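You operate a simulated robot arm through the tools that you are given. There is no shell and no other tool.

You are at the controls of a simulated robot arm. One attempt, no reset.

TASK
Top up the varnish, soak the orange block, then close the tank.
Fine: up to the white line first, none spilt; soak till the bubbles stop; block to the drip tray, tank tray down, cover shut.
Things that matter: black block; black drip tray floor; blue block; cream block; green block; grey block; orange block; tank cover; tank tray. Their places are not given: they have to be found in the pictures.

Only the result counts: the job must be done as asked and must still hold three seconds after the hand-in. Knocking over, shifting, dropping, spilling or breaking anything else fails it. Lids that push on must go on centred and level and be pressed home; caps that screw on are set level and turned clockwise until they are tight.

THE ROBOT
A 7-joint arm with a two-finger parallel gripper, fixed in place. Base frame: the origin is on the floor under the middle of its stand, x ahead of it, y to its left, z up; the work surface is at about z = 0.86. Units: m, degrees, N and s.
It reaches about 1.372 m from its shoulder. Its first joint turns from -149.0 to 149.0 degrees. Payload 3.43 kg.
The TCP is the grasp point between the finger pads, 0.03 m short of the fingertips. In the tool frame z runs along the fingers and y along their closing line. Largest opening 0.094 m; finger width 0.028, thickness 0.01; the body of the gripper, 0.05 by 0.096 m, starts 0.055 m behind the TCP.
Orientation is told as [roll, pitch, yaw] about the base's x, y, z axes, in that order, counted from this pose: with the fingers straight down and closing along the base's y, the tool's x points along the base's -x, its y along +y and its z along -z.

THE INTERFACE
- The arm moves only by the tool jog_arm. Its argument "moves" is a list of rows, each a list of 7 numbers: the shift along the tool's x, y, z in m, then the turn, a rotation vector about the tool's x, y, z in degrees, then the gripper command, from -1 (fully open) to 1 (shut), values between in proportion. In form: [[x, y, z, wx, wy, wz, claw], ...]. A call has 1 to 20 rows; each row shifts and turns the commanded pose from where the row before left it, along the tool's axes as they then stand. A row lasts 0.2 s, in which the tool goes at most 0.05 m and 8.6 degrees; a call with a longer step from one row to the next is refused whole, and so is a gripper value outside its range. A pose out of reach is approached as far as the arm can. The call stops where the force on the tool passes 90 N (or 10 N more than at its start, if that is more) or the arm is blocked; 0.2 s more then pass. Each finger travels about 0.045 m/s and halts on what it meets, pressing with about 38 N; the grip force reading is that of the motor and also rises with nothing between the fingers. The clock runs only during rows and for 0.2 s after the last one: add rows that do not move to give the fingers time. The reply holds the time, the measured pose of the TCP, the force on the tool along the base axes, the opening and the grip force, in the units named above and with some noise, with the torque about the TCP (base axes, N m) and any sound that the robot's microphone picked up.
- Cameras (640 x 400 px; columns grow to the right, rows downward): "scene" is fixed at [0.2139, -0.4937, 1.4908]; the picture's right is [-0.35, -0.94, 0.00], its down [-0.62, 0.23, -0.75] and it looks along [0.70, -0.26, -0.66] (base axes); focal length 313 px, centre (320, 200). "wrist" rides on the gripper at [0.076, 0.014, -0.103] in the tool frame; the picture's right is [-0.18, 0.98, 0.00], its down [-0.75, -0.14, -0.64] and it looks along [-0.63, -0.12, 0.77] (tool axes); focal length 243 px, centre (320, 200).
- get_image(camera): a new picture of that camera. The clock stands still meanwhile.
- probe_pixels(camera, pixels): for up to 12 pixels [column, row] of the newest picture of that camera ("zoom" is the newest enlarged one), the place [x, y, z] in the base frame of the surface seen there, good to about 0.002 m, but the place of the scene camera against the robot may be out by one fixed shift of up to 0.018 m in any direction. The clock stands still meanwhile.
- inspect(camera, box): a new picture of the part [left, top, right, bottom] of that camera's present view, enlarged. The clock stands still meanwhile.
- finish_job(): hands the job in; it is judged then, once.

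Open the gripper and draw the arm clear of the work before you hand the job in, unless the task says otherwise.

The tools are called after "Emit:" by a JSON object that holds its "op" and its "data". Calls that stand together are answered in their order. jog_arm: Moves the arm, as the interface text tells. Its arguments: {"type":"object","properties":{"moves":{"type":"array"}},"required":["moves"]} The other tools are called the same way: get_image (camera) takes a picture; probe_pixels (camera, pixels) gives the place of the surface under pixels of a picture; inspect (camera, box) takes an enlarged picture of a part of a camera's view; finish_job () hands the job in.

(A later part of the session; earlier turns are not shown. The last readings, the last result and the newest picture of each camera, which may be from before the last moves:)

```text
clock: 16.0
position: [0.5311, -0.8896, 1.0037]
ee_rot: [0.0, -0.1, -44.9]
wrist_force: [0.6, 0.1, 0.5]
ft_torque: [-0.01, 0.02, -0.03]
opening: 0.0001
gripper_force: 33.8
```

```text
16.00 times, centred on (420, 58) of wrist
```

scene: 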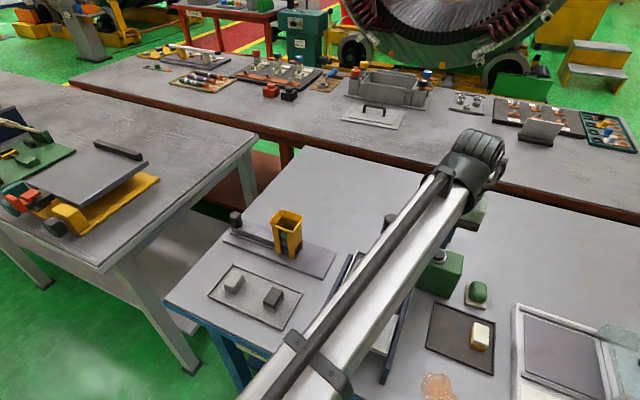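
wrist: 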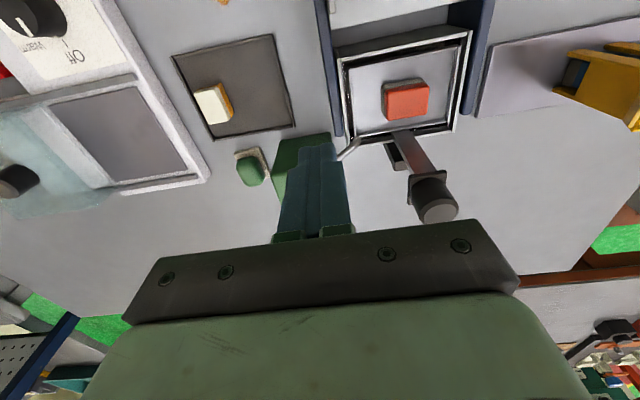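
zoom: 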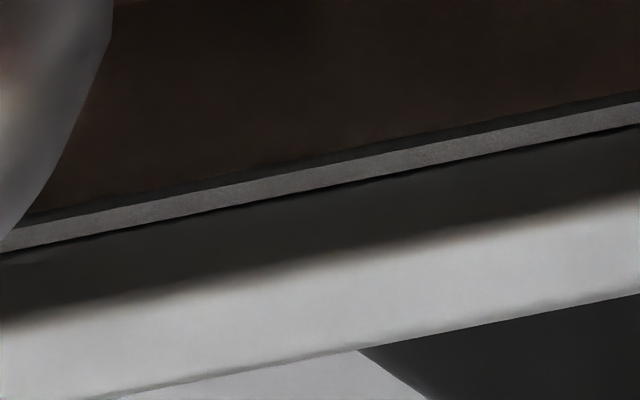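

The dark gap is about 10 px (≈2 mm) and the fingertip sits about 1.5 mm left of the button centre. I'll correct that and make a short press of about 0.3–0.4 s, then lift just clear.

Emit:
{"op": "jog_arm", "data": {"moves": [[0, 0.0015, 0.002, 0, 0, 0, 1], [0, 0, 0.0045, 0, 0, 0, 1], [0, 0, 0, 0, 0, 0, 1], [0, 0, -0.012, 0, 0, 0, 1]]}}

Emit:
{"op": "inspect", "data": {"camera": "wrist", "box": [400, 40, 440, 65]}}

Emit:
{"op": "probe_pixels", "data": {"camera": "zoom", "pixels": [[200, 120], [300, 100], [400, 80], [150, 130], [250, 110], [350, 90], [450, 60], [500, 50], [300, 60], [400, 50], [200, 70], [550, 60]]}}

```text
clock: 17.0
position: [0.5341, -0.8868, 1.0091]
ee_rot: [0.0, 0.1, -45.0]
wrist_force: [0.9, -0.4, -0.2]
ft_torque: [0.01, -0.04, -0.02]
opening: 0.0002
gripper_force: 32.6
heard: click
```

```text
16.00 times, centred on (420, 52) of wrist
```

zoom: 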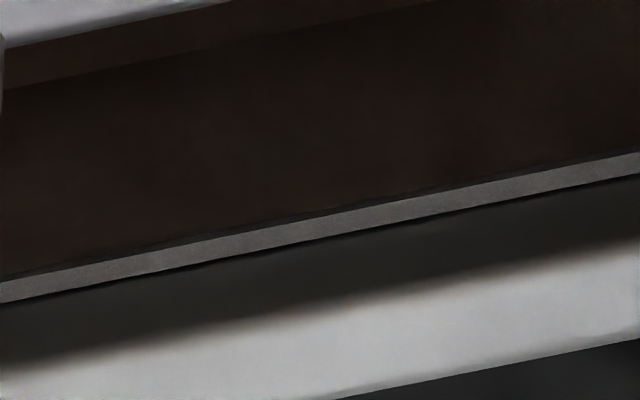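

```text
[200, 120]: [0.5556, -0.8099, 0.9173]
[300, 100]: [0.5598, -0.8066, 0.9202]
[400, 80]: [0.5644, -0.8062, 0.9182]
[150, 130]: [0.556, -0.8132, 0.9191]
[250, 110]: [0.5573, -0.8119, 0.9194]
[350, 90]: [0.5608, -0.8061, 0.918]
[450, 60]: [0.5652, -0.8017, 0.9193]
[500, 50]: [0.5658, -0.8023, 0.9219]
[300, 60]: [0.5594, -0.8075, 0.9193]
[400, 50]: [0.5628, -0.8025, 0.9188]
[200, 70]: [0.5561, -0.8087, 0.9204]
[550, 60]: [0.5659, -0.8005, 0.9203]
```

The second press brought the varnish to ≈0.9194, with only a hairline (about 5 px, under 1 mm) of dark wall below the line's top edge, and nothing is spilt. Now I'll lift, open the fingers and go above the lift knob at (0.586,-0.791).

Emit:
{"op": "jog_arm", "data": {"moves": [[0, 0, -0.04, 0, 0, 0, 1], [0, 0, -0.04, 0, 0, 0, 1], [0, 0, -0.04, 0, 0, 0, 1], [0.0102, 0.0347, 0, 0, 0, 0, -1], [0.0102, 0.0347, 0, 0, 0, 0, -1], [0.0103, 0.0348, 0, 0, 0, 0, -1], [0, 0, 0, 0, 0, 0, -1], [0, 0, 0, 0, 0, 0, -1], [0, 0, 0, 0, 0, 0, -1]]}}

Emit:
{"op": "get_image", "data": {"camera": "wrist"}}

Emit:
{"op": "get_image", "data": {"camera": "scene"}}

```text
clock: 19.0
position: [0.5859, -0.7942, 1.1299]
ee_rot: [-0.1, 0.0, -45.1]
wrist_force: [0.7, 0.3, 0.4]
ft_torque: [0.01, 0.01, 0.02]
opening: 0.0941
gripper_force: 0.0
```

```text
taken
```

wrist: 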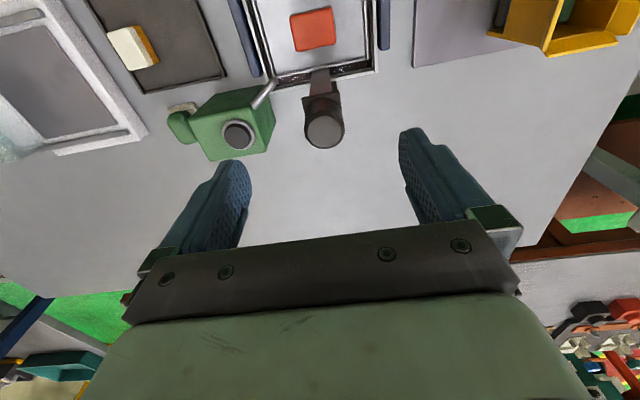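

```text
taken
```

scene: 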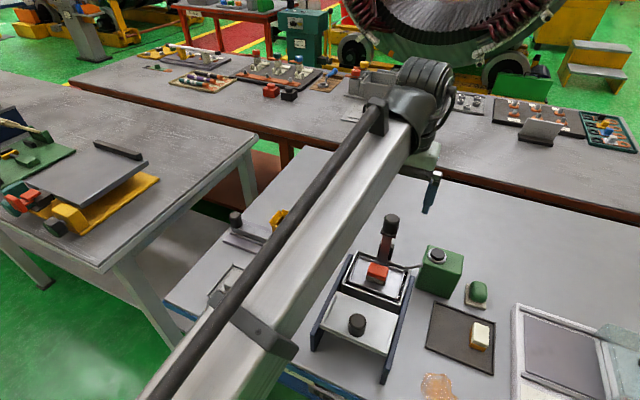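

The knob top shows at (325,132) between the open fingers. I'll enlarge it to refine its centre before descending.

Emit:
{"op": "inspect", "data": {"camera": "wrist", "box": [285, 60, 365, 160]}}

Emit:
{"op": "probe_pixels", "data": {"camera": "zoom", "pixels": [[340, 320], [310, 320], [370, 320], [340, 300], [340, 340], [290, 140], [385, 160], [300, 95], [320, 200], [340, 230]]}}

```text
4.00 times, centred on (325, 110) of wrist
```

zoom: 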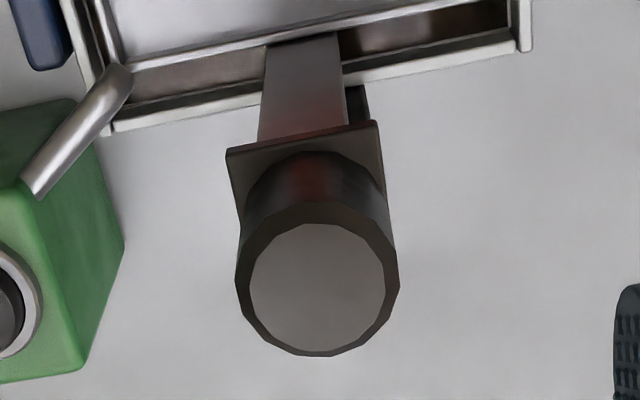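

```text
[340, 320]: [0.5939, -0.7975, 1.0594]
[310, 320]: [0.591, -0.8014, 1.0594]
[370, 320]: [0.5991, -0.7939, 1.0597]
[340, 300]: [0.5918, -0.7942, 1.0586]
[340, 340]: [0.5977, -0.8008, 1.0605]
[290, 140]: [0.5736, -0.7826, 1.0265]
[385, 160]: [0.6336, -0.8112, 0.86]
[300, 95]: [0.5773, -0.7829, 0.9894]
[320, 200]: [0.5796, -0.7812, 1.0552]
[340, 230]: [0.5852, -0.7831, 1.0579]
```

The knob centre is within about 2 mm of the TCP, its top at 1.059 and the flange at 1.027. I'll shift slightly, descend to TCP z≈1.062 (tips above the flange) and close on the knob.

Emit:
{"op": "jog_arm", "data": {"moves": [[-0.0015, 0.0015, 0.02, 0, 0, 0, -1], [0, 0, 0.03, 0, 0, 0, -1], [0, 0, 0.018, 0, 0, 0, -1], [0, 0, 0, 0, 0, 0, -0.3], [0, 0, 0, 0, 0, 0, 0.0], [0, 0, 0, 0, 0, 0, 0.2]]}}

Emit:
{"op": "inspect", "data": {"camera": "wrist", "box": [220, 60, 420, 220]}}

```text
clock: 20.4
position: [0.5874, -0.7921, 1.0626]
ee_rot: [0.0, 0.1, -45.1]
wrist_force: [0.0, 0.2, 0.5]
ft_torque: [0.02, -0.04, -0.01]
opening: 0.0376
gripper_force: 0.1
```

```text
2.50 times, centred on (320, 140) of wrist
```

zoom: 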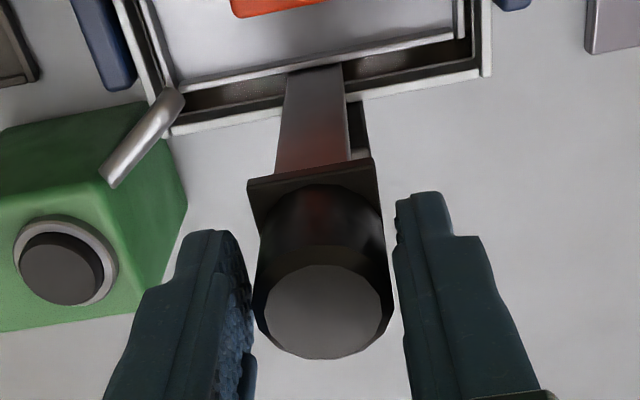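

The fingers straddle the knob evenly with a small gap each side. I'll close onto it.

Emit:
{"op": "jog_arm", "data": {"moves": [[0, 0, 0, 0, 0, 0, 0.5], [0, 0, 0, 0, 0, 0, 1], [0, 0, 0, 0, 0, 0, 1], [0, 0, 0, 0, 0, 0, 1]]}}

Emit:
{"op": "inspect", "data": {"camera": "wrist", "box": [220, 0, 460, 220]}}

```text
clock: 21.4
position: [0.5881, -0.7927, 1.0628]
ee_rot: [0.0, 0.0, -45.0]
wrist_force: [2.0, 2.0, -0.8]
ft_torque: [0.17, -0.13, 0.0]
opening: 0.0316
gripper_force: 44.9
```

```text
1.82 times, centred on (340, 110) of wrist
```

zoom: 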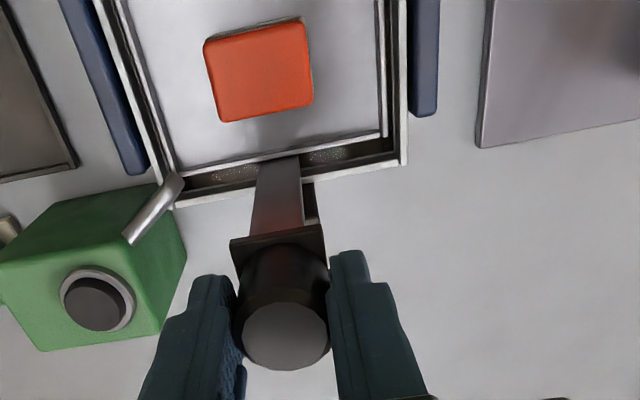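

The knob is gripped (opening 0.0316). I'll push it down gently in small steps and watch the force.

Emit:
{"op": "jog_arm", "data": {"moves": [[0, 0, 0.003, 0, 0, 0, 1], [0, 0, 0.004, 0, 0, 0, 1], [0, 0, 0.004, 0, 0, 0, 1]]}}

Emit:
{"op": "inspect", "data": {"camera": "wrist", "box": [220, 0, 460, 220]}}

```text
clock: 22.2
position: [0.588, -0.7921, 1.0524]
ee_rot: [0.0, -0.1, -45.0]
wrist_force: [-1.4, 0.6, 2.6]
ft_torque: [0.47, -0.72, 0.26]
opening: 0.0317
gripper_force: 44.8
```

```text
1.82 times, centred on (340, 110) of wrist
```

zoom: 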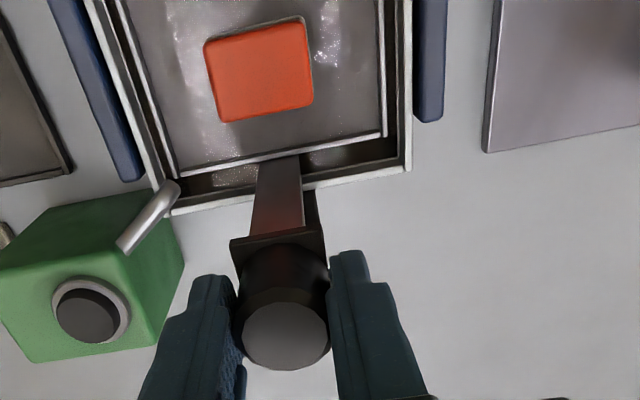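

The tray follows with about 2.6 N and varnish is starting to cover it. I'll keep lowering slowly.

Emit:
{"op": "jog_arm", "data": {"moves": [[0, 0, 0.004, 0, 0, 0, 1], [0, 0, 0.004, 0, 0, 0, 1], [0, 0, 0.004, 0, 0, 0, 1]]}}

Emit:
{"op": "inspect", "data": {"camera": "wrist", "box": [220, 0, 460, 220]}}

```text
clock: 23.0
position: [0.5872, -0.7908, 1.0387]
ee_rot: [0.0, 0.0, -45.1]
wrist_force: [-14.3, -1.4, 1.5]
ft_torque: [0.32, -0.61, 0.15]
opening: 0.0316
gripper_force: 45.2
```

```text
1.82 times, centred on (340, 110) of wrist
```

zoom: 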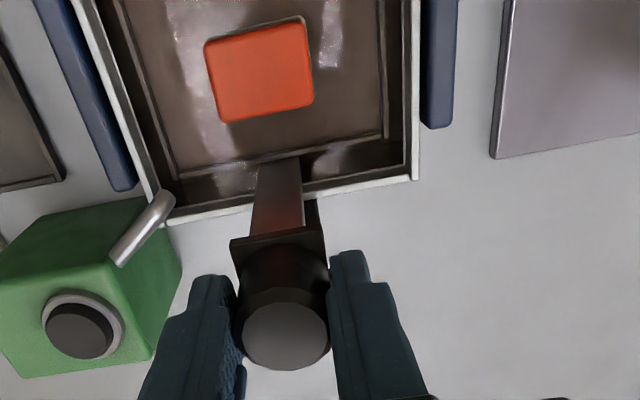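

The tray and block are going under; a side force of -14 N in x has appeared, so I'll ease 1 mm that way while lowering further.

Emit:
{"op": "jog_arm", "data": {"moves": [[0.0007, -0.0007, 0.003, 0, 0, 0, 1], [0, 0, 0.004, 0, 0, 0, 1], [0, 0, 0.004, 0, 0, 0, 1]]}}

Emit:
{"op": "inspect", "data": {"camera": "wrist", "box": [220, 0, 460, 220]}}

```text
clock: 23.8
position: [0.5872, -0.793, 1.0282]
ee_rot: [0.0, 0.0, -45.0]
wrist_force: [-9.7, -1.5, 2.2]
ft_torque: [0.53, 0.04, -0.35]
opening: 0.032
gripper_force: 44.8
```

```text
1.82 times, centred on (340, 110) of wrist
```

zoom: 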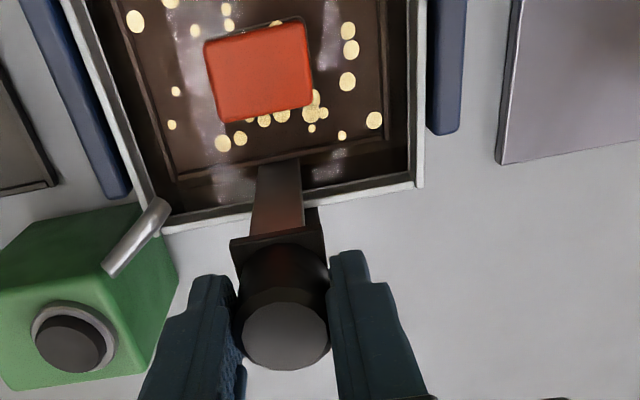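

Bubbles have appeared around the block at 34 mm of travel, so soaking has begun. I'll keep lowering gently to the tray's stop.

Emit:
{"op": "jog_arm", "data": {"moves": [[0, 0, 0.004, 0, 0, 0, 1], [0, 0, 0.004, 0, 0, 0, 1]]}}

Emit:
{"op": "inspect", "data": {"camera": "wrist", "box": [220, 0, 460, 220]}}

```text
clock: 24.4
position: [0.5879, -0.7916, 1.0216]
ee_rot: [0.0, 0.0, -45.0]
wrist_force: [-6.5, -5.7, 2.3]
ft_torque: [1.09, 0.36, -0.06]
opening: 0.0317
gripper_force: 45.0
```

```text
1.82 times, centred on (340, 110) of wrist
```

zoom: 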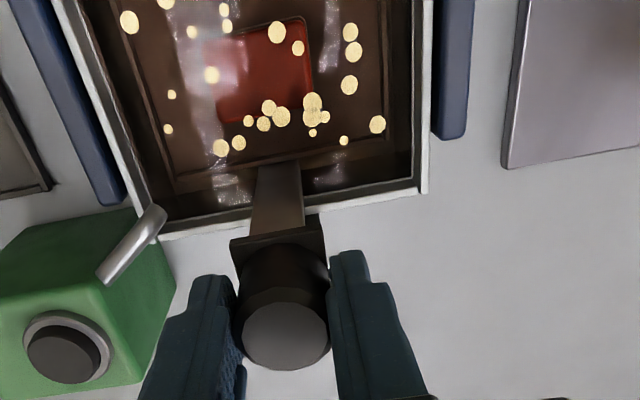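

The block is now fully under, bubbling. I'll go on to the stop in small steps.

Emit:
{"op": "jog_arm", "data": {"moves": [[0, 0, 0.003, 0, 0, 0, 1], [0, 0, 0.003, 0, 0, 0, 1], [0, 0, 0.003, 0, 0, 0, 1]]}}

Emit:
{"op": "inspect", "data": {"camera": "wrist", "box": [220, 0, 460, 220]}}

```text
clock: 25.2
position: [0.5872, -0.7918, 1.0125]
ee_rot: [-0.1, -0.2, -45.0]
wrist_force: [-0.9, -8.4, 17.8]
ft_torque: [1.15, 0.44, 0.14]
opening: 0.0318
gripper_force: 45.0
```

```text
1.82 times, centred on (340, 110) of wrist
```

zoom: 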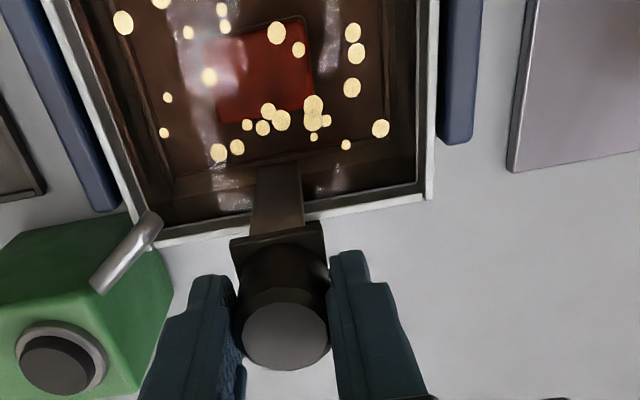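

The tray has reached its stop (17.8 N, TCP z 1.0125). I'll ease the command by 1 mm and wait with the tray held down, watching the bubbles.

Emit:
{"op": "jog_arm", "data": {"moves": [[0, 0, -0.001, 0, 0, 0, 1], [0, 0, 0, 0, 0, 0, 1], [0, 0, 0, 0, 0, 0, 1], [0, 0, 0, 0, 0, 0, 1], [0, 0, 0, 0, 0, 0, 1], [0, 0, 0, 0, 0, 0, 1], [0, 0, 0, 0, 0, 0, 1], [0, 0, 0, 0, 0, 0, 1], [0, 0, 0, 0, 0, 0, 1], [0, 0, 0, 0, 0, 0, 1]]}}

Emit:
{"op": "inspect", "data": {"camera": "wrist", "box": [220, 0, 460, 220]}}

Emit:
{"op": "get_image", "data": {"camera": "scene"}}

```text
clock: 27.4
position: [0.5868, -0.7925, 1.0131]
ee_rot: [-0.1, -0.2, -45.1]
wrist_force: [10.0, -16.0, 29.2]
ft_torque: [0.22, -0.54, -0.01]
opening: 0.032
gripper_force: 44.8
```

```text
1.82 times, centred on (340, 110) of wrist
```

zoom: 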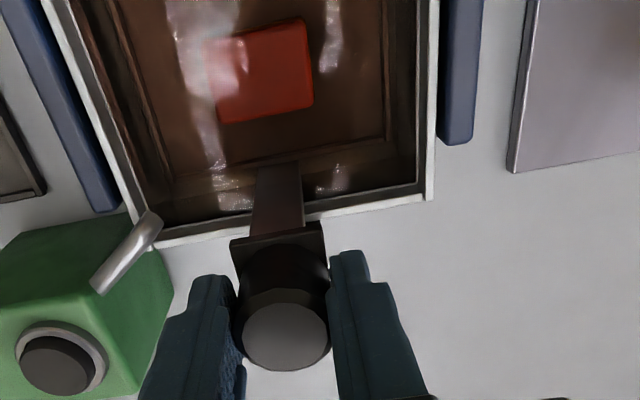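

```text
taken
```

scene: 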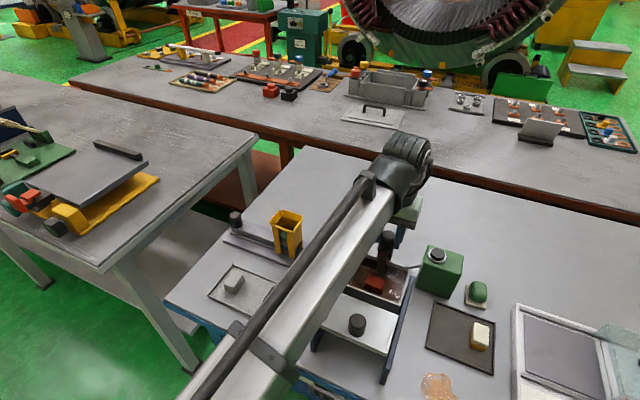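

No bubbles show in this frame, but I want to be sure they're not just intermittent. I'll ease the pressing force and look several more times over the next seconds.

Emit:
{"op": "jog_arm", "data": {"moves": [[-0.001, 0, -0.001, 0, 0, 0, 1], [0, 0, 0, 0, 0, 0, 1]]}}

Emit:
{"op": "inspect", "data": {"camera": "wrist", "box": [220, 0, 460, 220]}}

Emit:
{"op": "jog_arm", "data": {"moves": [[0, 0, 0, 0, 0, 0, 1], [0, 0, 0, 0, 0, 0, 1], [0, 0, 0, 0, 0, 0, 1]]}}

Emit:
{"op": "inspect", "data": {"camera": "wrist", "box": [220, 0, 460, 220]}}

Emit:
{"op": "jog_arm", "data": {"moves": [[0, 0, 0, 0, 0, 0, 1], [0, 0, 0, 0, 0, 0, 1], [0, 0, 0, 0, 0, 0, 1], [0, 0, 0, 0, 0, 0, 1], [0, 0, 0, 0, 0, 0, 1], [0, 0, 0, 0, 0, 0, 1]]}}

Emit:
{"op": "inspect", "data": {"camera": "wrist", "box": [220, 0, 460, 220]}}

```text
clock: 28.0
position: [0.5876, -0.793, 1.0132]
ee_rot: [0.1, -0.2, -44.9]
wrist_force: [4.9, -12.0, 14.2]
ft_torque: [-0.6, -1.33, -0.03]
opening: 0.0318
gripper_force: 45.7
```

```text
1.82 times, centred on (340, 110) of wrist
```

zoom: 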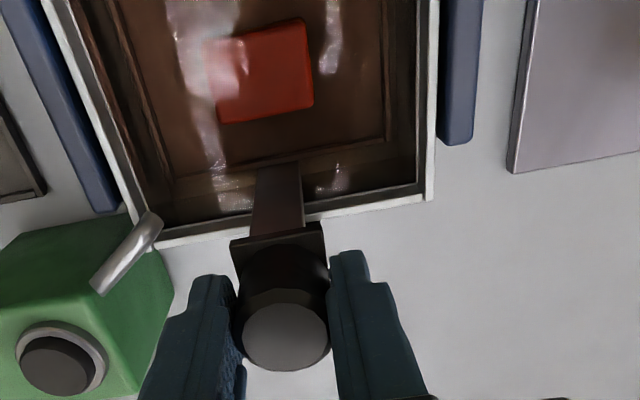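

```text
clock: 28.8
position: [0.587, -0.792, 1.0124]
ee_rot: [0.0, 0.0, -45.0]
wrist_force: [1.9, -9.6, 5.0]
ft_torque: [-0.68, -1.31, -0.08]
opening: 0.0318
gripper_force: 45.0
```

```text
1.82 times, centred on (340, 110) of wrist
```

zoom: 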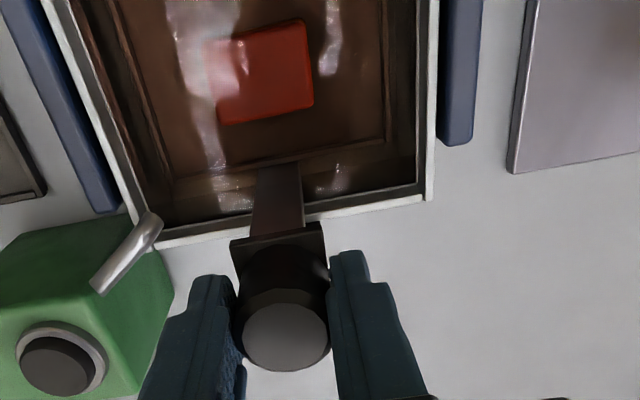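

```text
clock: 30.2
position: [0.5867, -0.7923, 1.0132]
ee_rot: [0.1, 0.1, -45.1]
wrist_force: [-2.1, -6.4, -1.8]
ft_torque: [0.2, -0.63, -0.02]
opening: 0.0318
gripper_force: 45.4
```

```text
1.82 times, centred on (340, 110) of wrist
```

zoom: 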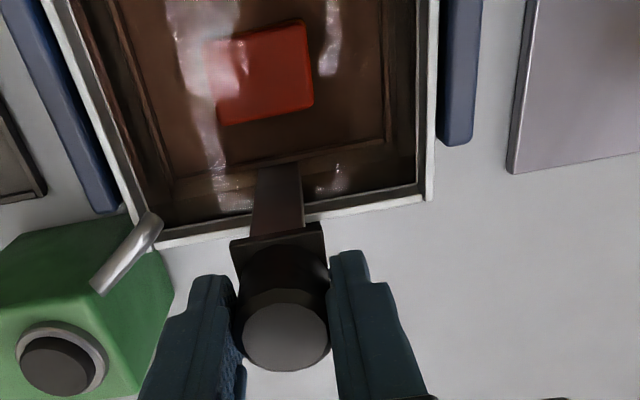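

No bubbles for about 3 s. I'll check the rest of the tank in the scene view and wait 2 s more to be certain.

Emit:
{"op": "jog_arm", "data": {"moves": [[0, 0, 0, 0, 0, 0, 1], [0, 0, 0, 0, 0, 0, 1], [0, 0, 0, 0, 0, 0, 1], [0, 0, 0, 0, 0, 0, 1], [0, 0, 0, 0, 0, 0, 1], [0, 0, 0, 0, 0, 0, 1], [0, 0, 0, 0, 0, 0, 1], [0, 0, 0, 0, 0, 0, 1], [0, 0, 0, 0, 0, 0, 1]]}}

Emit:
{"op": "inspect", "data": {"camera": "scene", "box": [340, 230, 440, 320]}}

Emit:
{"op": "inspect", "data": {"camera": "wrist", "box": [220, 0, 460, 220]}}

```text
clock: 32.2
position: [0.5875, -0.7913, 1.0127]
ee_rot: [0.0, 0.0, -45.1]
wrist_force: [-5.5, -3.2, -1.1]
ft_torque: [1.06, 0.28, 0.09]
opening: 0.0317
gripper_force: 45.2
```

```text
4.44 times, centred on (390, 275) of scene
```

zoom: 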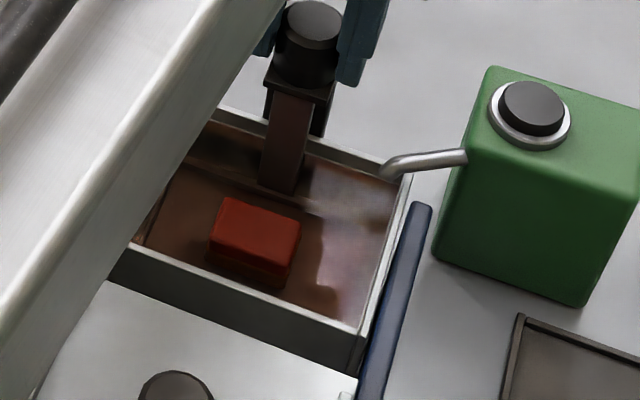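

```text
1.82 times, centred on (340, 110) of wrist
```

zoom: 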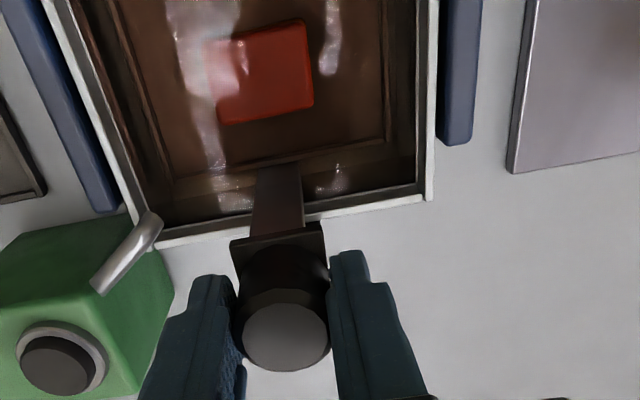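

The bubbles have stopped for good. I'll raise the tray slowly back to its starting height (TCP z ≈1.0628).

Emit:
{"op": "jog_arm", "data": {"moves": [[0, 0, -0.003, 0, 0, 0, 1], [0, 0, -0.004, 0, 0, 0, 1], [0, 0, -0.004, 0, 0, 0, 1], [0, 0, -0.004, 0, 0, 0, 1], [0, 0, -0.004, 0, 0, 0, 1], [0, 0, -0.004, 0, 0, 0, 1], [0, 0, -0.004, 0, 0, 0, 1], [0, 0, -0.004, 0, 0, 0, 1]]}}

Emit:
{"op": "inspect", "data": {"camera": "wrist", "box": [220, 0, 460, 220]}}

```text
clock: 34.0
position: [0.5882, -0.7928, 1.0455]
ee_rot: [-0.1, 0.0, -45.0]
wrist_force: [-11.7, 11.6, -1.1]
ft_torque: [-0.31, -0.13, 0.11]
opening: 0.0318
gripper_force: 44.6
```

```text
1.82 times, centred on (340, 110) of wrist
```

zoom: 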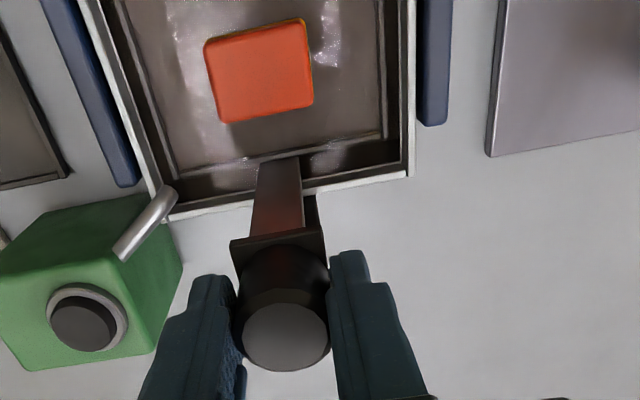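

The tray rises well. I'll continue the last 17 mm, easing the small side force along the rails.

Emit:
{"op": "jog_arm", "data": {"moves": [[0.001, 0, -0.004, 0, 0, 0, 1], [0, 0, -0.004, 0, 0, 0, 1], [0, 0, -0.004, 0, 0, 0, 1], [0, 0, -0.003, 0, 0, 0, 1], [0, 0, 0, 0, 0, 0, 1]]}}

Emit:
{"op": "inspect", "data": {"camera": "wrist", "box": [220, 0, 460, 220]}}

```text
clock: 35.2
position: [0.5869, -0.7915, 1.0592]
ee_rot: [-0.1, 0.0, -44.9]
wrist_force: [-3.6, 3.6, -1.6]
ft_torque: [1.06, 0.46, -0.1]
opening: 0.0319
gripper_force: 44.9
```

```text
1.82 times, centred on (340, 110) of wrist
```

zoom: 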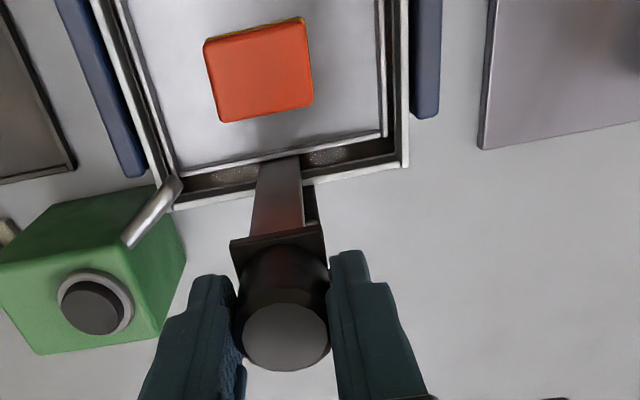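

The tray is out of the varnish, about 3 mm short of its start height. I'll raise those last millimetres and watch for a stop or click.

Emit:
{"op": "jog_arm", "data": {"moves": [[0, 0, -0.002, 0, 0, 0, 1], [0, 0, -0.0015, 0, 0, 0, 1], [0, 0, 0, 0, 0, 0, 1]]}}

Emit:
{"op": "inspect", "data": {"camera": "wrist", "box": [220, 0, 460, 220]}}

```text
clock: 36.0
position: [0.5882, -0.7927, 1.0639]
ee_rot: [0.0, -0.1, -45.0]
wrist_force: [-3.0, 0.8, -10.4]
ft_torque: [0.02, -0.8, 0.07]
opening: 0.0317
gripper_force: 45.3
```

```text
1.82 times, centred on (340, 110) of wrist
```

zoom: 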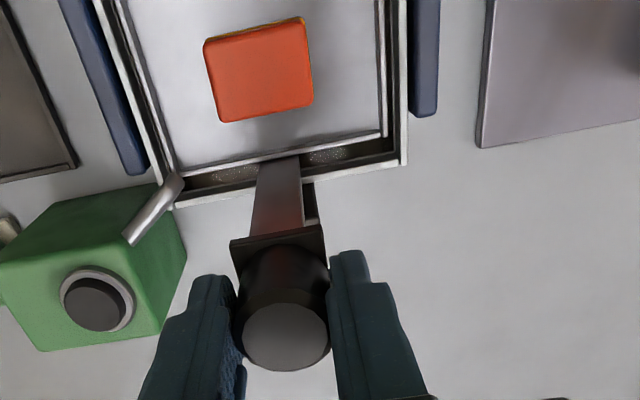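

The upper stop is reached (-10 N). I'll ease it, open the fingers, and check that the tray stays up.

Emit:
{"op": "jog_arm", "data": {"moves": [[0, 0, 0.0007, 0, 0, 0, 1], [0, 0, 0, 0, 0, 0, 0.2], [0, 0, 0, 0, 0, 0, -0.3], [0, 0, 0, 0, 0, 0, -0.3], [0, 0, 0, 0, 0, 0, -0.3]]}}

Emit:
{"op": "inspect", "data": {"camera": "wrist", "box": [220, 0, 460, 220]}}

```text
clock: 37.2
position: [0.5867, -0.7928, 1.0624]
ee_rot: [0.0, 0.0, -45.0]
wrist_force: [-0.1, 0.3, 0.7]
ft_torque: [0.01, -0.02, 0.0]
opening: 0.0611
gripper_force: 0.1
```

```text
1.82 times, centred on (340, 110) of wrist
```

zoom: 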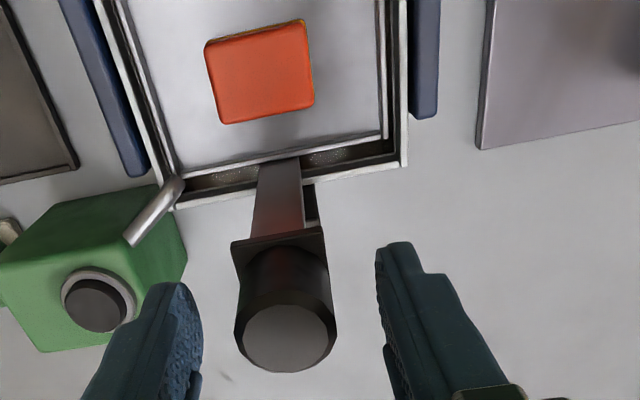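

The tray stays up on its own. I'll lift clear of the knob and draw back over the tank to measure the orange block.

Emit:
{"op": "jog_arm", "data": {"moves": [[0, 0, -0.03, 0, 0, 0, -0.3], [0, 0, -0.03, 0, 0, 0, -1], [0, 0, -0.03, 0, 0, 0, -1], [0.033, 0, 0, 0, 0, 0, -1], [0.033, 0, 0, 0, 0, 0, -1], [0.033, 0, 0, 0, 0, 0, -1], [0, 0, 0, 0, 0, 0, -1]]}}

Emit:
{"op": "inspect", "data": {"camera": "wrist", "box": [270, 60, 370, 160]}}

Emit:
{"op": "get_image", "data": {"camera": "wrist"}}

Emit:
{"op": "get_image", "data": {"camera": "scene"}}

```text
clock: 38.8
position: [0.5171, -0.7222, 1.1537]
ee_rot: [0.0, 0.0, -45.0]
wrist_force: [0.6, -0.5, 1.2]
ft_torque: [-0.01, 0.0, 0.01]
opening: 0.0942
gripper_force: 0.1
```

```text
4.00 times, centred on (320, 110) of wrist
```

zoom: 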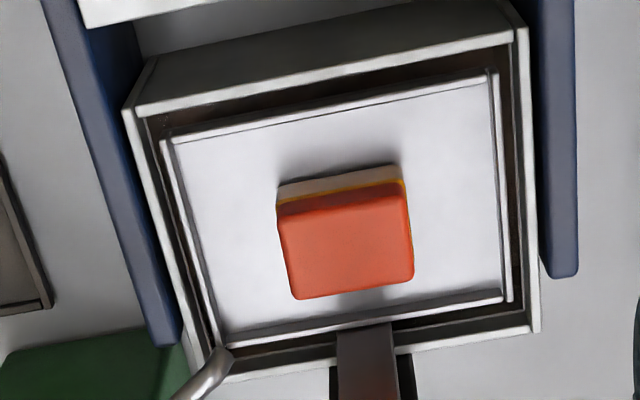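

```text
taken
```

wrist: 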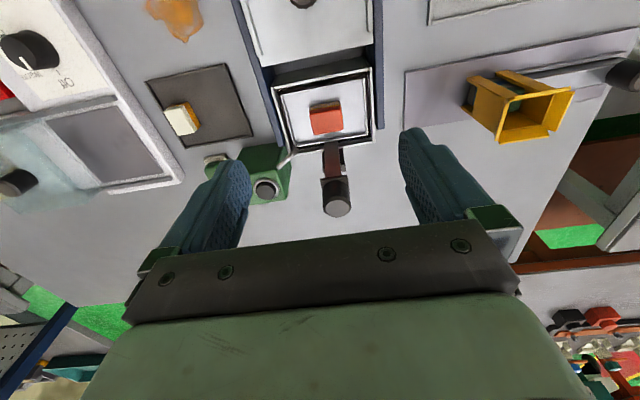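

```text
taken
```

scene: 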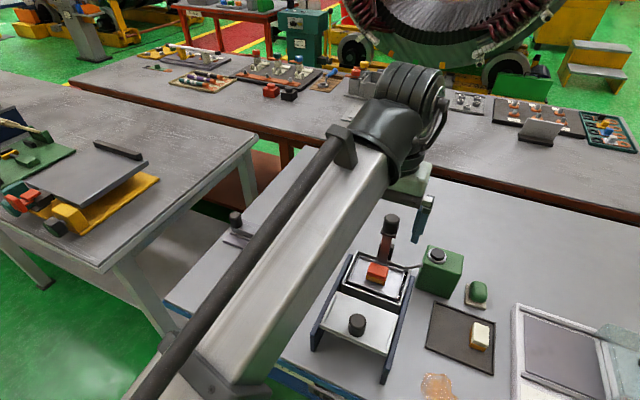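

I'll compare the soaked block with the finished cream block, and probe the orange block's top corners.

Emit:
{"op": "inspect", "data": {"camera": "scene", "box": [350, 245, 410, 300]}}

Emit:
{"op": "inspect", "data": {"camera": "scene", "box": [420, 290, 510, 380]}}

Emit:
{"op": "inspect", "data": {"camera": "wrist", "box": [300, 90, 350, 140]}}

Emit:
{"op": "probe_pixels", "data": {"camera": "zoom", "pixels": [[320, 220], [200, 180], [450, 150], [240, 280], [460, 250], [330, 130], [340, 300], [190, 290], [500, 200], [320, 110], [330, 250], [300, 200]]}}

```text
7.27 times, centred on (380, 272) of scene
```

zoom: 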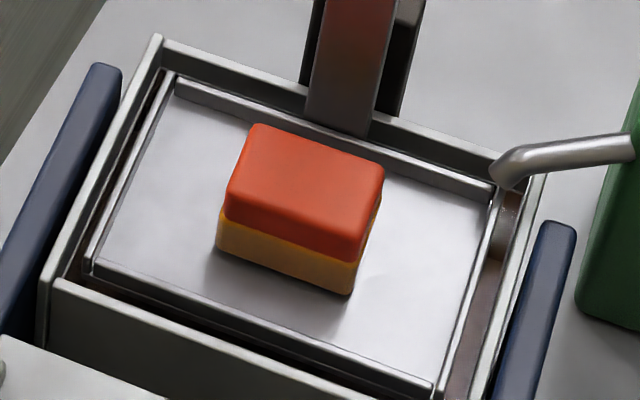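

```text
4.44 times, centred on (465, 335) of scene
```

zoom: 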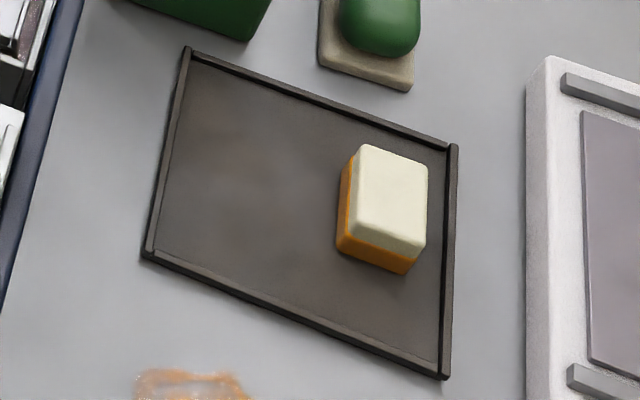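

```text
8.00 times, centred on (325, 115) of wrist
```

zoom: 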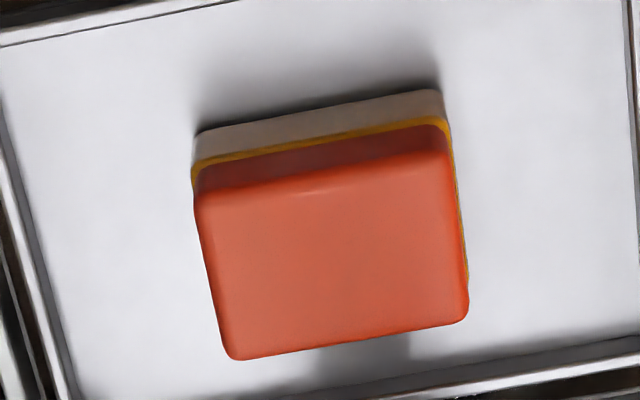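

```text
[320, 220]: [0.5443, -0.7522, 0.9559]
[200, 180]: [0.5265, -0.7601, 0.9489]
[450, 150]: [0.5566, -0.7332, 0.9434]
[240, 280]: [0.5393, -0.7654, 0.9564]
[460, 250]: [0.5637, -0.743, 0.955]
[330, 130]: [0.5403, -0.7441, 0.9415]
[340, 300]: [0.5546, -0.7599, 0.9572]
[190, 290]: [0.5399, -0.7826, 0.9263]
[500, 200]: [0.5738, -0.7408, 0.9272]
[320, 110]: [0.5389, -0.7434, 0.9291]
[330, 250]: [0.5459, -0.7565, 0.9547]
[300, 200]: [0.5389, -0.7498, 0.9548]
```

The orange block's lower part has turned amber like the cream block's. I'll zoom further on both to compare the coating.

Emit:
{"op": "inspect", "data": {"camera": "scene", "box": [362, 256, 394, 290]}}

Emit:
{"op": "inspect", "data": {"camera": "scene", "box": [464, 315, 496, 355]}}

Emit:
{"op": "inspect", "data": {"camera": "wrist", "box": [150, 60, 260, 160]}}

Emit:
{"op": "probe_pixels", "data": {"camera": "zoom", "pixels": [[210, 240], [180, 210], [250, 210], [200, 275], [140, 100], [375, 60], [490, 300], [245, 345], [320, 170], [360, 210], [330, 270], [300, 130]]}}

```text
11.76 times, centred on (378, 273) of scene
```

zoom: 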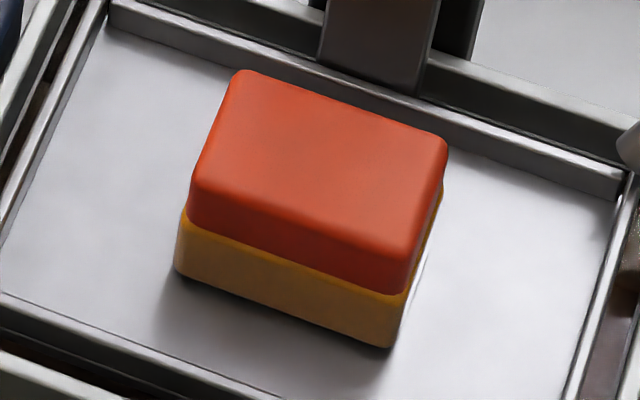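

```text
10.00 times, centred on (480, 335) of scene
```

zoom: 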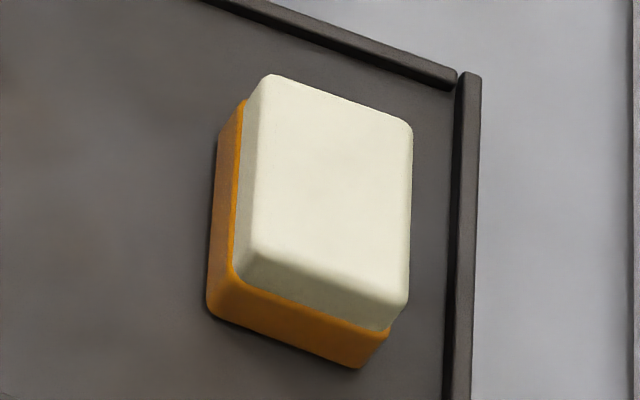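

```text
4.00 times, centred on (205, 110) of wrist
```

zoom: 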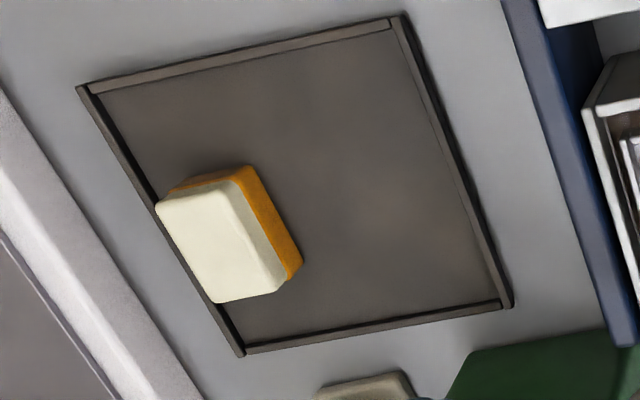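

```text
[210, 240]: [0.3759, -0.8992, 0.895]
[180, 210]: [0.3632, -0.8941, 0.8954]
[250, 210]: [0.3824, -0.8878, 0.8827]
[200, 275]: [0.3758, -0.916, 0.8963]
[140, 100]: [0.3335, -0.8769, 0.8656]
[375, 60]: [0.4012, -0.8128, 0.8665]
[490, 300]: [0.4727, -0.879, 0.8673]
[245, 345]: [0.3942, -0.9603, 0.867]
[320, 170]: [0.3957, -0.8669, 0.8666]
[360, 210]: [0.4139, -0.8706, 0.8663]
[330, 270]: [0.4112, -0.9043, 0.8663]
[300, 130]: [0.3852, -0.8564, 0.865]
```

The base is amber on both blocks, so the soak has taken. The orange block's top is 39×27 mm, centred at about (0.549,-0.756), aligned with the tool; I'll set a 60 mm opening, go above it and descend partway, staying clear of the lift knob.

Emit:
{"op": "jog_arm", "data": {"moves": [[-0.0224, -0.0004, 0, 0, 0, 0, -0.28], [-0.0224, -0.0004, 0, 0, 0, 0, -0.28], [0, 0, 0.03, 0, 0, 0, -0.28], [0, 0, 0.04, 0, 0, 0, -0.28], [0, 0, 0.04, 0, 0, 0, -0.28], [0, 0, 0, 0, 0, 0, -0.28]]}}

Emit:
{"op": "get_image", "data": {"camera": "wrist"}}

Emit:
{"op": "inspect", "data": {"camera": "scene", "box": [340, 180, 460, 300]}}

```text
clock: 40.2
position: [0.5467, -0.7532, 1.0422]
ee_rot: [-0.1, -0.1, -45.0]
wrist_force: [-0.5, -0.2, 0.3]
ft_torque: [0.03, 0.0, 0.03]
opening: 0.0602
gripper_force: 0.1
```

```text
taken
```

wrist: 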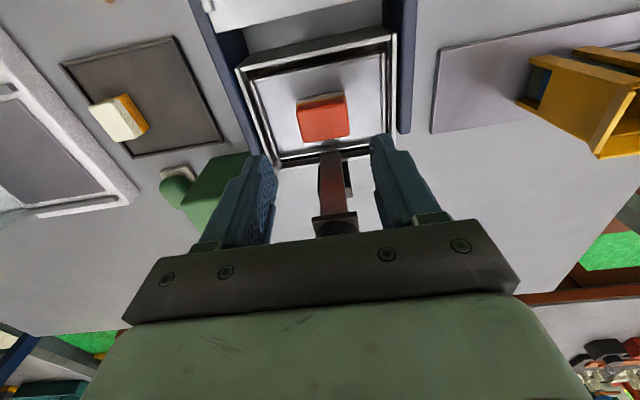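

```text
3.33 times, centred on (400, 240) of scene
```

zoom: 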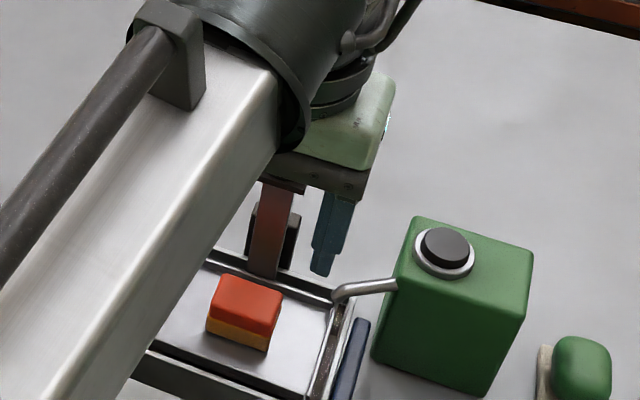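

The gripper is above the block and the knob passes clear behind the body by calculation (about 16 mm). I'll enlarge the block to confirm alignment before the last descent.

Emit:
{"op": "inspect", "data": {"camera": "wrist", "box": [270, 60, 390, 200]}}

Emit:
{"op": "inspect", "data": {"camera": "wrist", "box": [290, 140, 390, 240]}}

```text
2.86 times, centred on (330, 130) of wrist
```

zoom: 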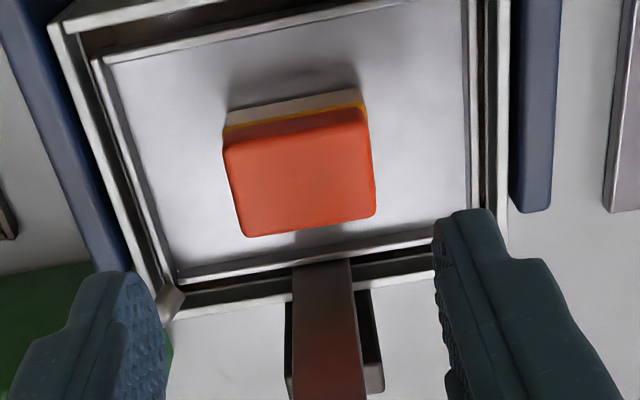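

```text
4.00 times, centred on (340, 190) of wrist
```

zoom: 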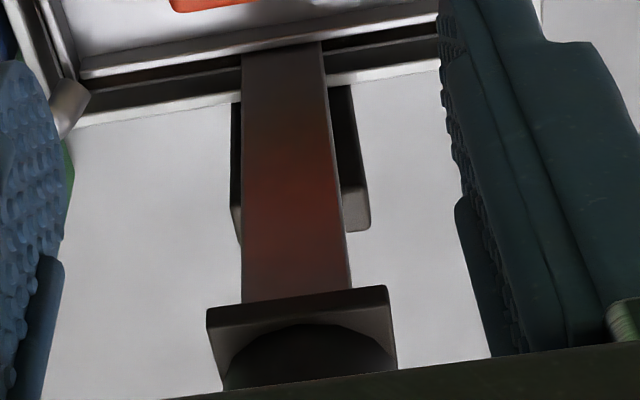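

The block centre is within 1–2 mm of the TCP and the knob's flange is about 10 mm clear of the gripper body. I'll descend to TCP z≈0.9735 so the tips grip the orange upper half.

Emit:
{"op": "jog_arm", "data": {"moves": [[0, 0.001, 0.025, 0, 0, 0, -0.28], [0, 0.0, 0.02, 0, 0, 0, -0.28], [0, 0, 0.015, 0, 0, 0, -0.28], [0, 0, 0.008, 0, 0, 0, -0.28], [0, 0, 0, 0, 0, 0, -0.28]]}}

Emit:
{"op": "get_image", "data": {"camera": "wrist"}}

Emit:
{"op": "inspect", "data": {"camera": "scene", "box": [340, 200, 440, 300]}}

```text
clock: 41.4
position: [0.5489, -0.7547, 0.9745]
ee_rot: [0.0, 0.0, -44.9]
wrist_force: [-0.7, -0.2, 1.1]
ft_torque: [0.02, -0.06, -0.05]
opening: 0.06
gripper_force: 0.0
```

```text
taken
```

wrist: 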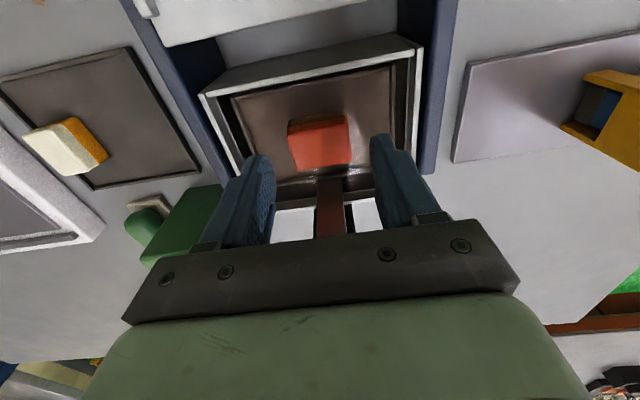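

```text
4.00 times, centred on (390, 250) of scene
```

zoom: 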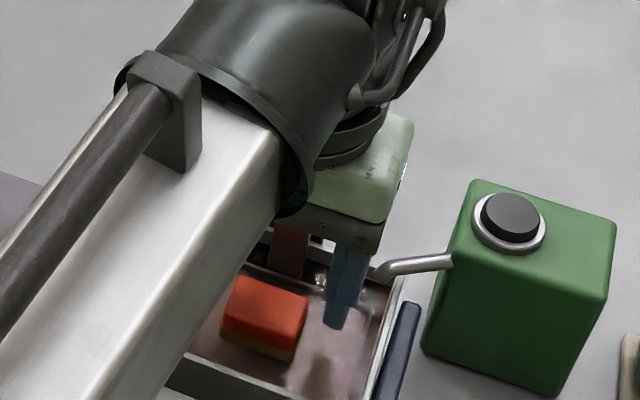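

The tray looks brown and lower: the gripper's hand seems to have pushed the lift knob down. I'll probe the block and tray to see how far.

Emit:
{"op": "probe_pixels", "data": {"camera": "wrist", "pixels": [[318, 140], [330, 150], [310, 150], [260, 110], [370, 100], [330, 200], [405, 90], [320, 175]]}}

Emit:
{"op": "inspect", "data": {"camera": "wrist", "box": [230, 90, 430, 240]}}

```text
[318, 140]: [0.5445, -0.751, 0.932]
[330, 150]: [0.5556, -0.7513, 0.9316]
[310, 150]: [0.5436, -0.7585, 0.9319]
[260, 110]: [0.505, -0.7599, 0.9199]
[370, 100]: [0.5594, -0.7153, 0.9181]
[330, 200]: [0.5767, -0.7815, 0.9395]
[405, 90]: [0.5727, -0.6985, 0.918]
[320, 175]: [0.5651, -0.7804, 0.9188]
```

```text
2.67 times, centred on (330, 165) of wrist
```

zoom: 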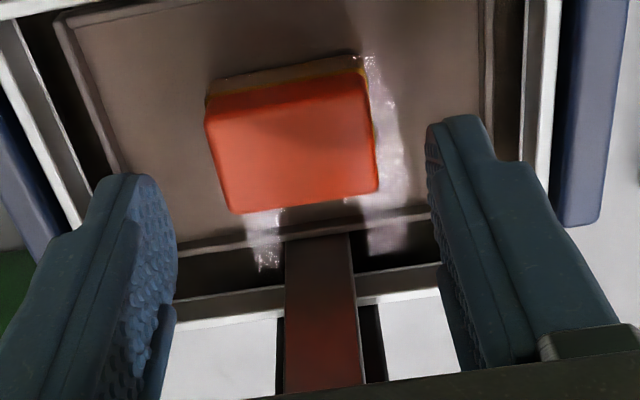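

The hand pushed the knob down about 23 mm (block top now 0.932), so a vertical grasp here fouls the knob. I'll back off, raise the tray again by the knob, and then grasp the block with the tool tilted away from the knob.

Emit:
{"op": "jog_arm", "data": {"moves": [[0, 0, -0.03, 0, 0, 0, -0.28], [0, 0, -0.04, 0, 0, 0, -0.28], [0, 0, -0.04, 0, 0, 0, -0.28], [0, 0, -0.02, 0, 0, 0, -0.28], [-0.027, 0, 0, 0, 0, 0, -0.28], [-0.0277, 0, 0, 0, 0, 0, -0.28], [0, 0, 0, 0, 0, 0, -0.28]]}}

Emit:
{"op": "get_image", "data": {"camera": "wrist"}}

Emit:
{"op": "inspect", "data": {"camera": "wrist", "box": [270, 40, 390, 180]}}

```text
clock: 43.0
position: [0.5884, -0.7927, 1.104]
ee_rot: [0.0, 0.1, -45.0]
wrist_force: [0.3, -0.6, -0.6]
ft_torque: [0.0, 0.01, 0.01]
opening: 0.0601
gripper_force: 0.0
```

```text
taken
```

wrist: 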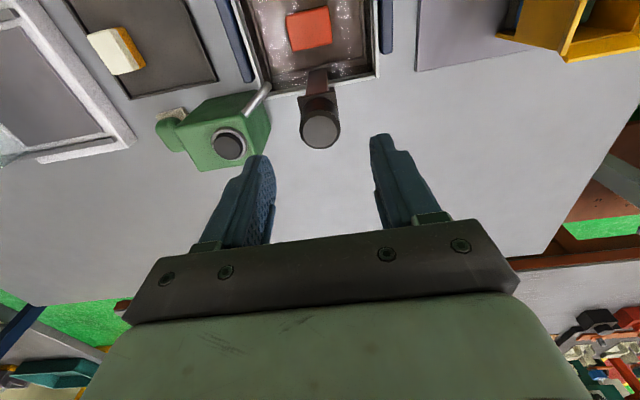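

```text
2.86 times, centred on (330, 110) of wrist
```

zoom: 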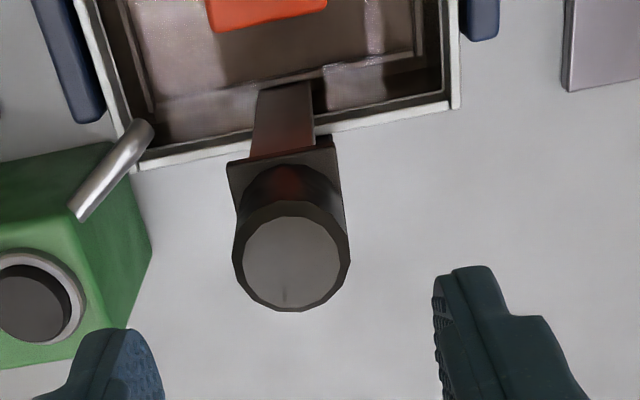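

The knob is lower now; I'll probe its top to set the grip height.

Emit:
{"op": "probe_pixels", "data": {"camera": "zoom", "pixels": [[290, 250], [270, 260], [310, 260], [290, 280], [240, 180], [320, 165], [250, 20], [180, 30]]}}

```text
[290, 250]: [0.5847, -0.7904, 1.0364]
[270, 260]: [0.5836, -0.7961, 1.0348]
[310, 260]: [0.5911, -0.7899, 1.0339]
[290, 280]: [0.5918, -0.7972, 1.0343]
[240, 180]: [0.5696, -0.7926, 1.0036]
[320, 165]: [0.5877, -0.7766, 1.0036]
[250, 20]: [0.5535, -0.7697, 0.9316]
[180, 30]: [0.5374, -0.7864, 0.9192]
```

Knob top is at 1.035, flange at 1.004. I'll descend to TCP z≈1.039 and close on the knob.

Emit:
{"op": "jog_arm", "data": {"moves": [[0, 0, 0.03, 0, 0, 0, -0.28], [0, 0, 0.025, 0, 0, 0, -0.28], [0, 0, 0.01, 0, 0, 0, -0.1], [0, 0, 0, 0, 0, 0, 0.2], [0, 0, 0, 0, 0, 0, 1], [0, 0, 0, 0, 0, 0, 1], [0, 0, 0, 0, 0, 0, 1]]}}

Emit:
{"op": "inspect", "data": {"camera": "wrist", "box": [220, 0, 460, 220]}}

```text
clock: 44.6
position: [0.5881, -0.7921, 1.0392]
ee_rot: [-0.1, 0.0, -45.0]
wrist_force: [-6.0, -7.2, -1.0]
ft_torque: [0.55, -0.87, -0.06]
opening: 0.0313
gripper_force: 44.8
```

```text
1.82 times, centred on (340, 110) of wrist
```

zoom: 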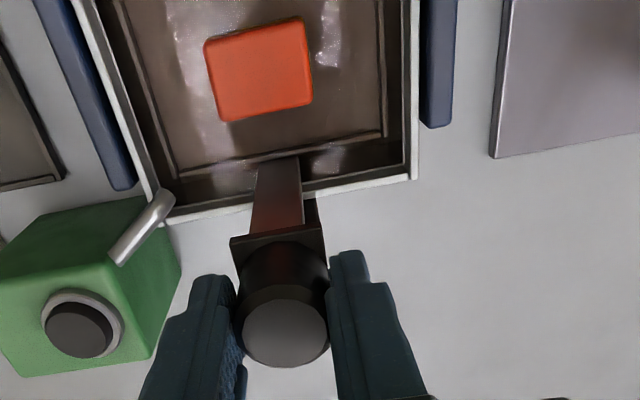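

The knob is gripped again. I'll raise it slowly about 24 mm to the upper stop.

Emit:
{"op": "jog_arm", "data": {"moves": [[0, 0, -0.003, 0, 0, 0, 1], [0, 0, -0.004, 0, 0, 0, 1], [0, 0, -0.004, 0, 0, 0, 1], [0, 0, -0.004, 0, 0, 0, 1], [0, 0, -0.004, 0, 0, 0, 1], [0, 0, -0.003, 0, 0, 0, 1], [0, 0, -0.0015, 0, 0, 0, 1], [0, 0, 0, 0, 0, 0, 1]]}}

Emit:
{"op": "inspect", "data": {"camera": "wrist", "box": [220, 0, 460, 220]}}

```text
clock: 46.4
position: [0.5878, -0.792, 1.0616]
ee_rot: [0.1, -0.1, -45.0]
wrist_force: [-4.3, -5.6, -2.2]
ft_torque: [-0.52, 0.22, -0.15]
opening: 0.0317
gripper_force: 44.9
```

```text
1.82 times, centred on (340, 110) of wrist
```

zoom: 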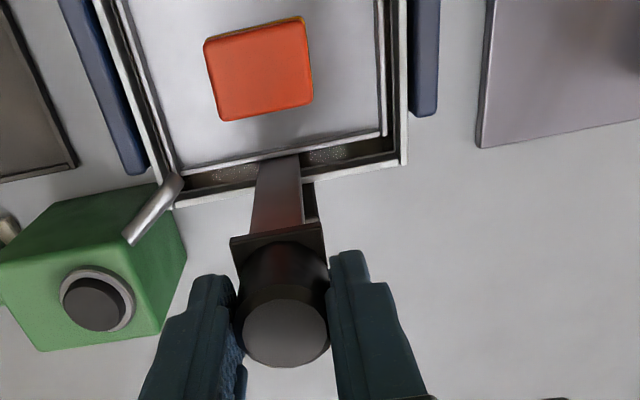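

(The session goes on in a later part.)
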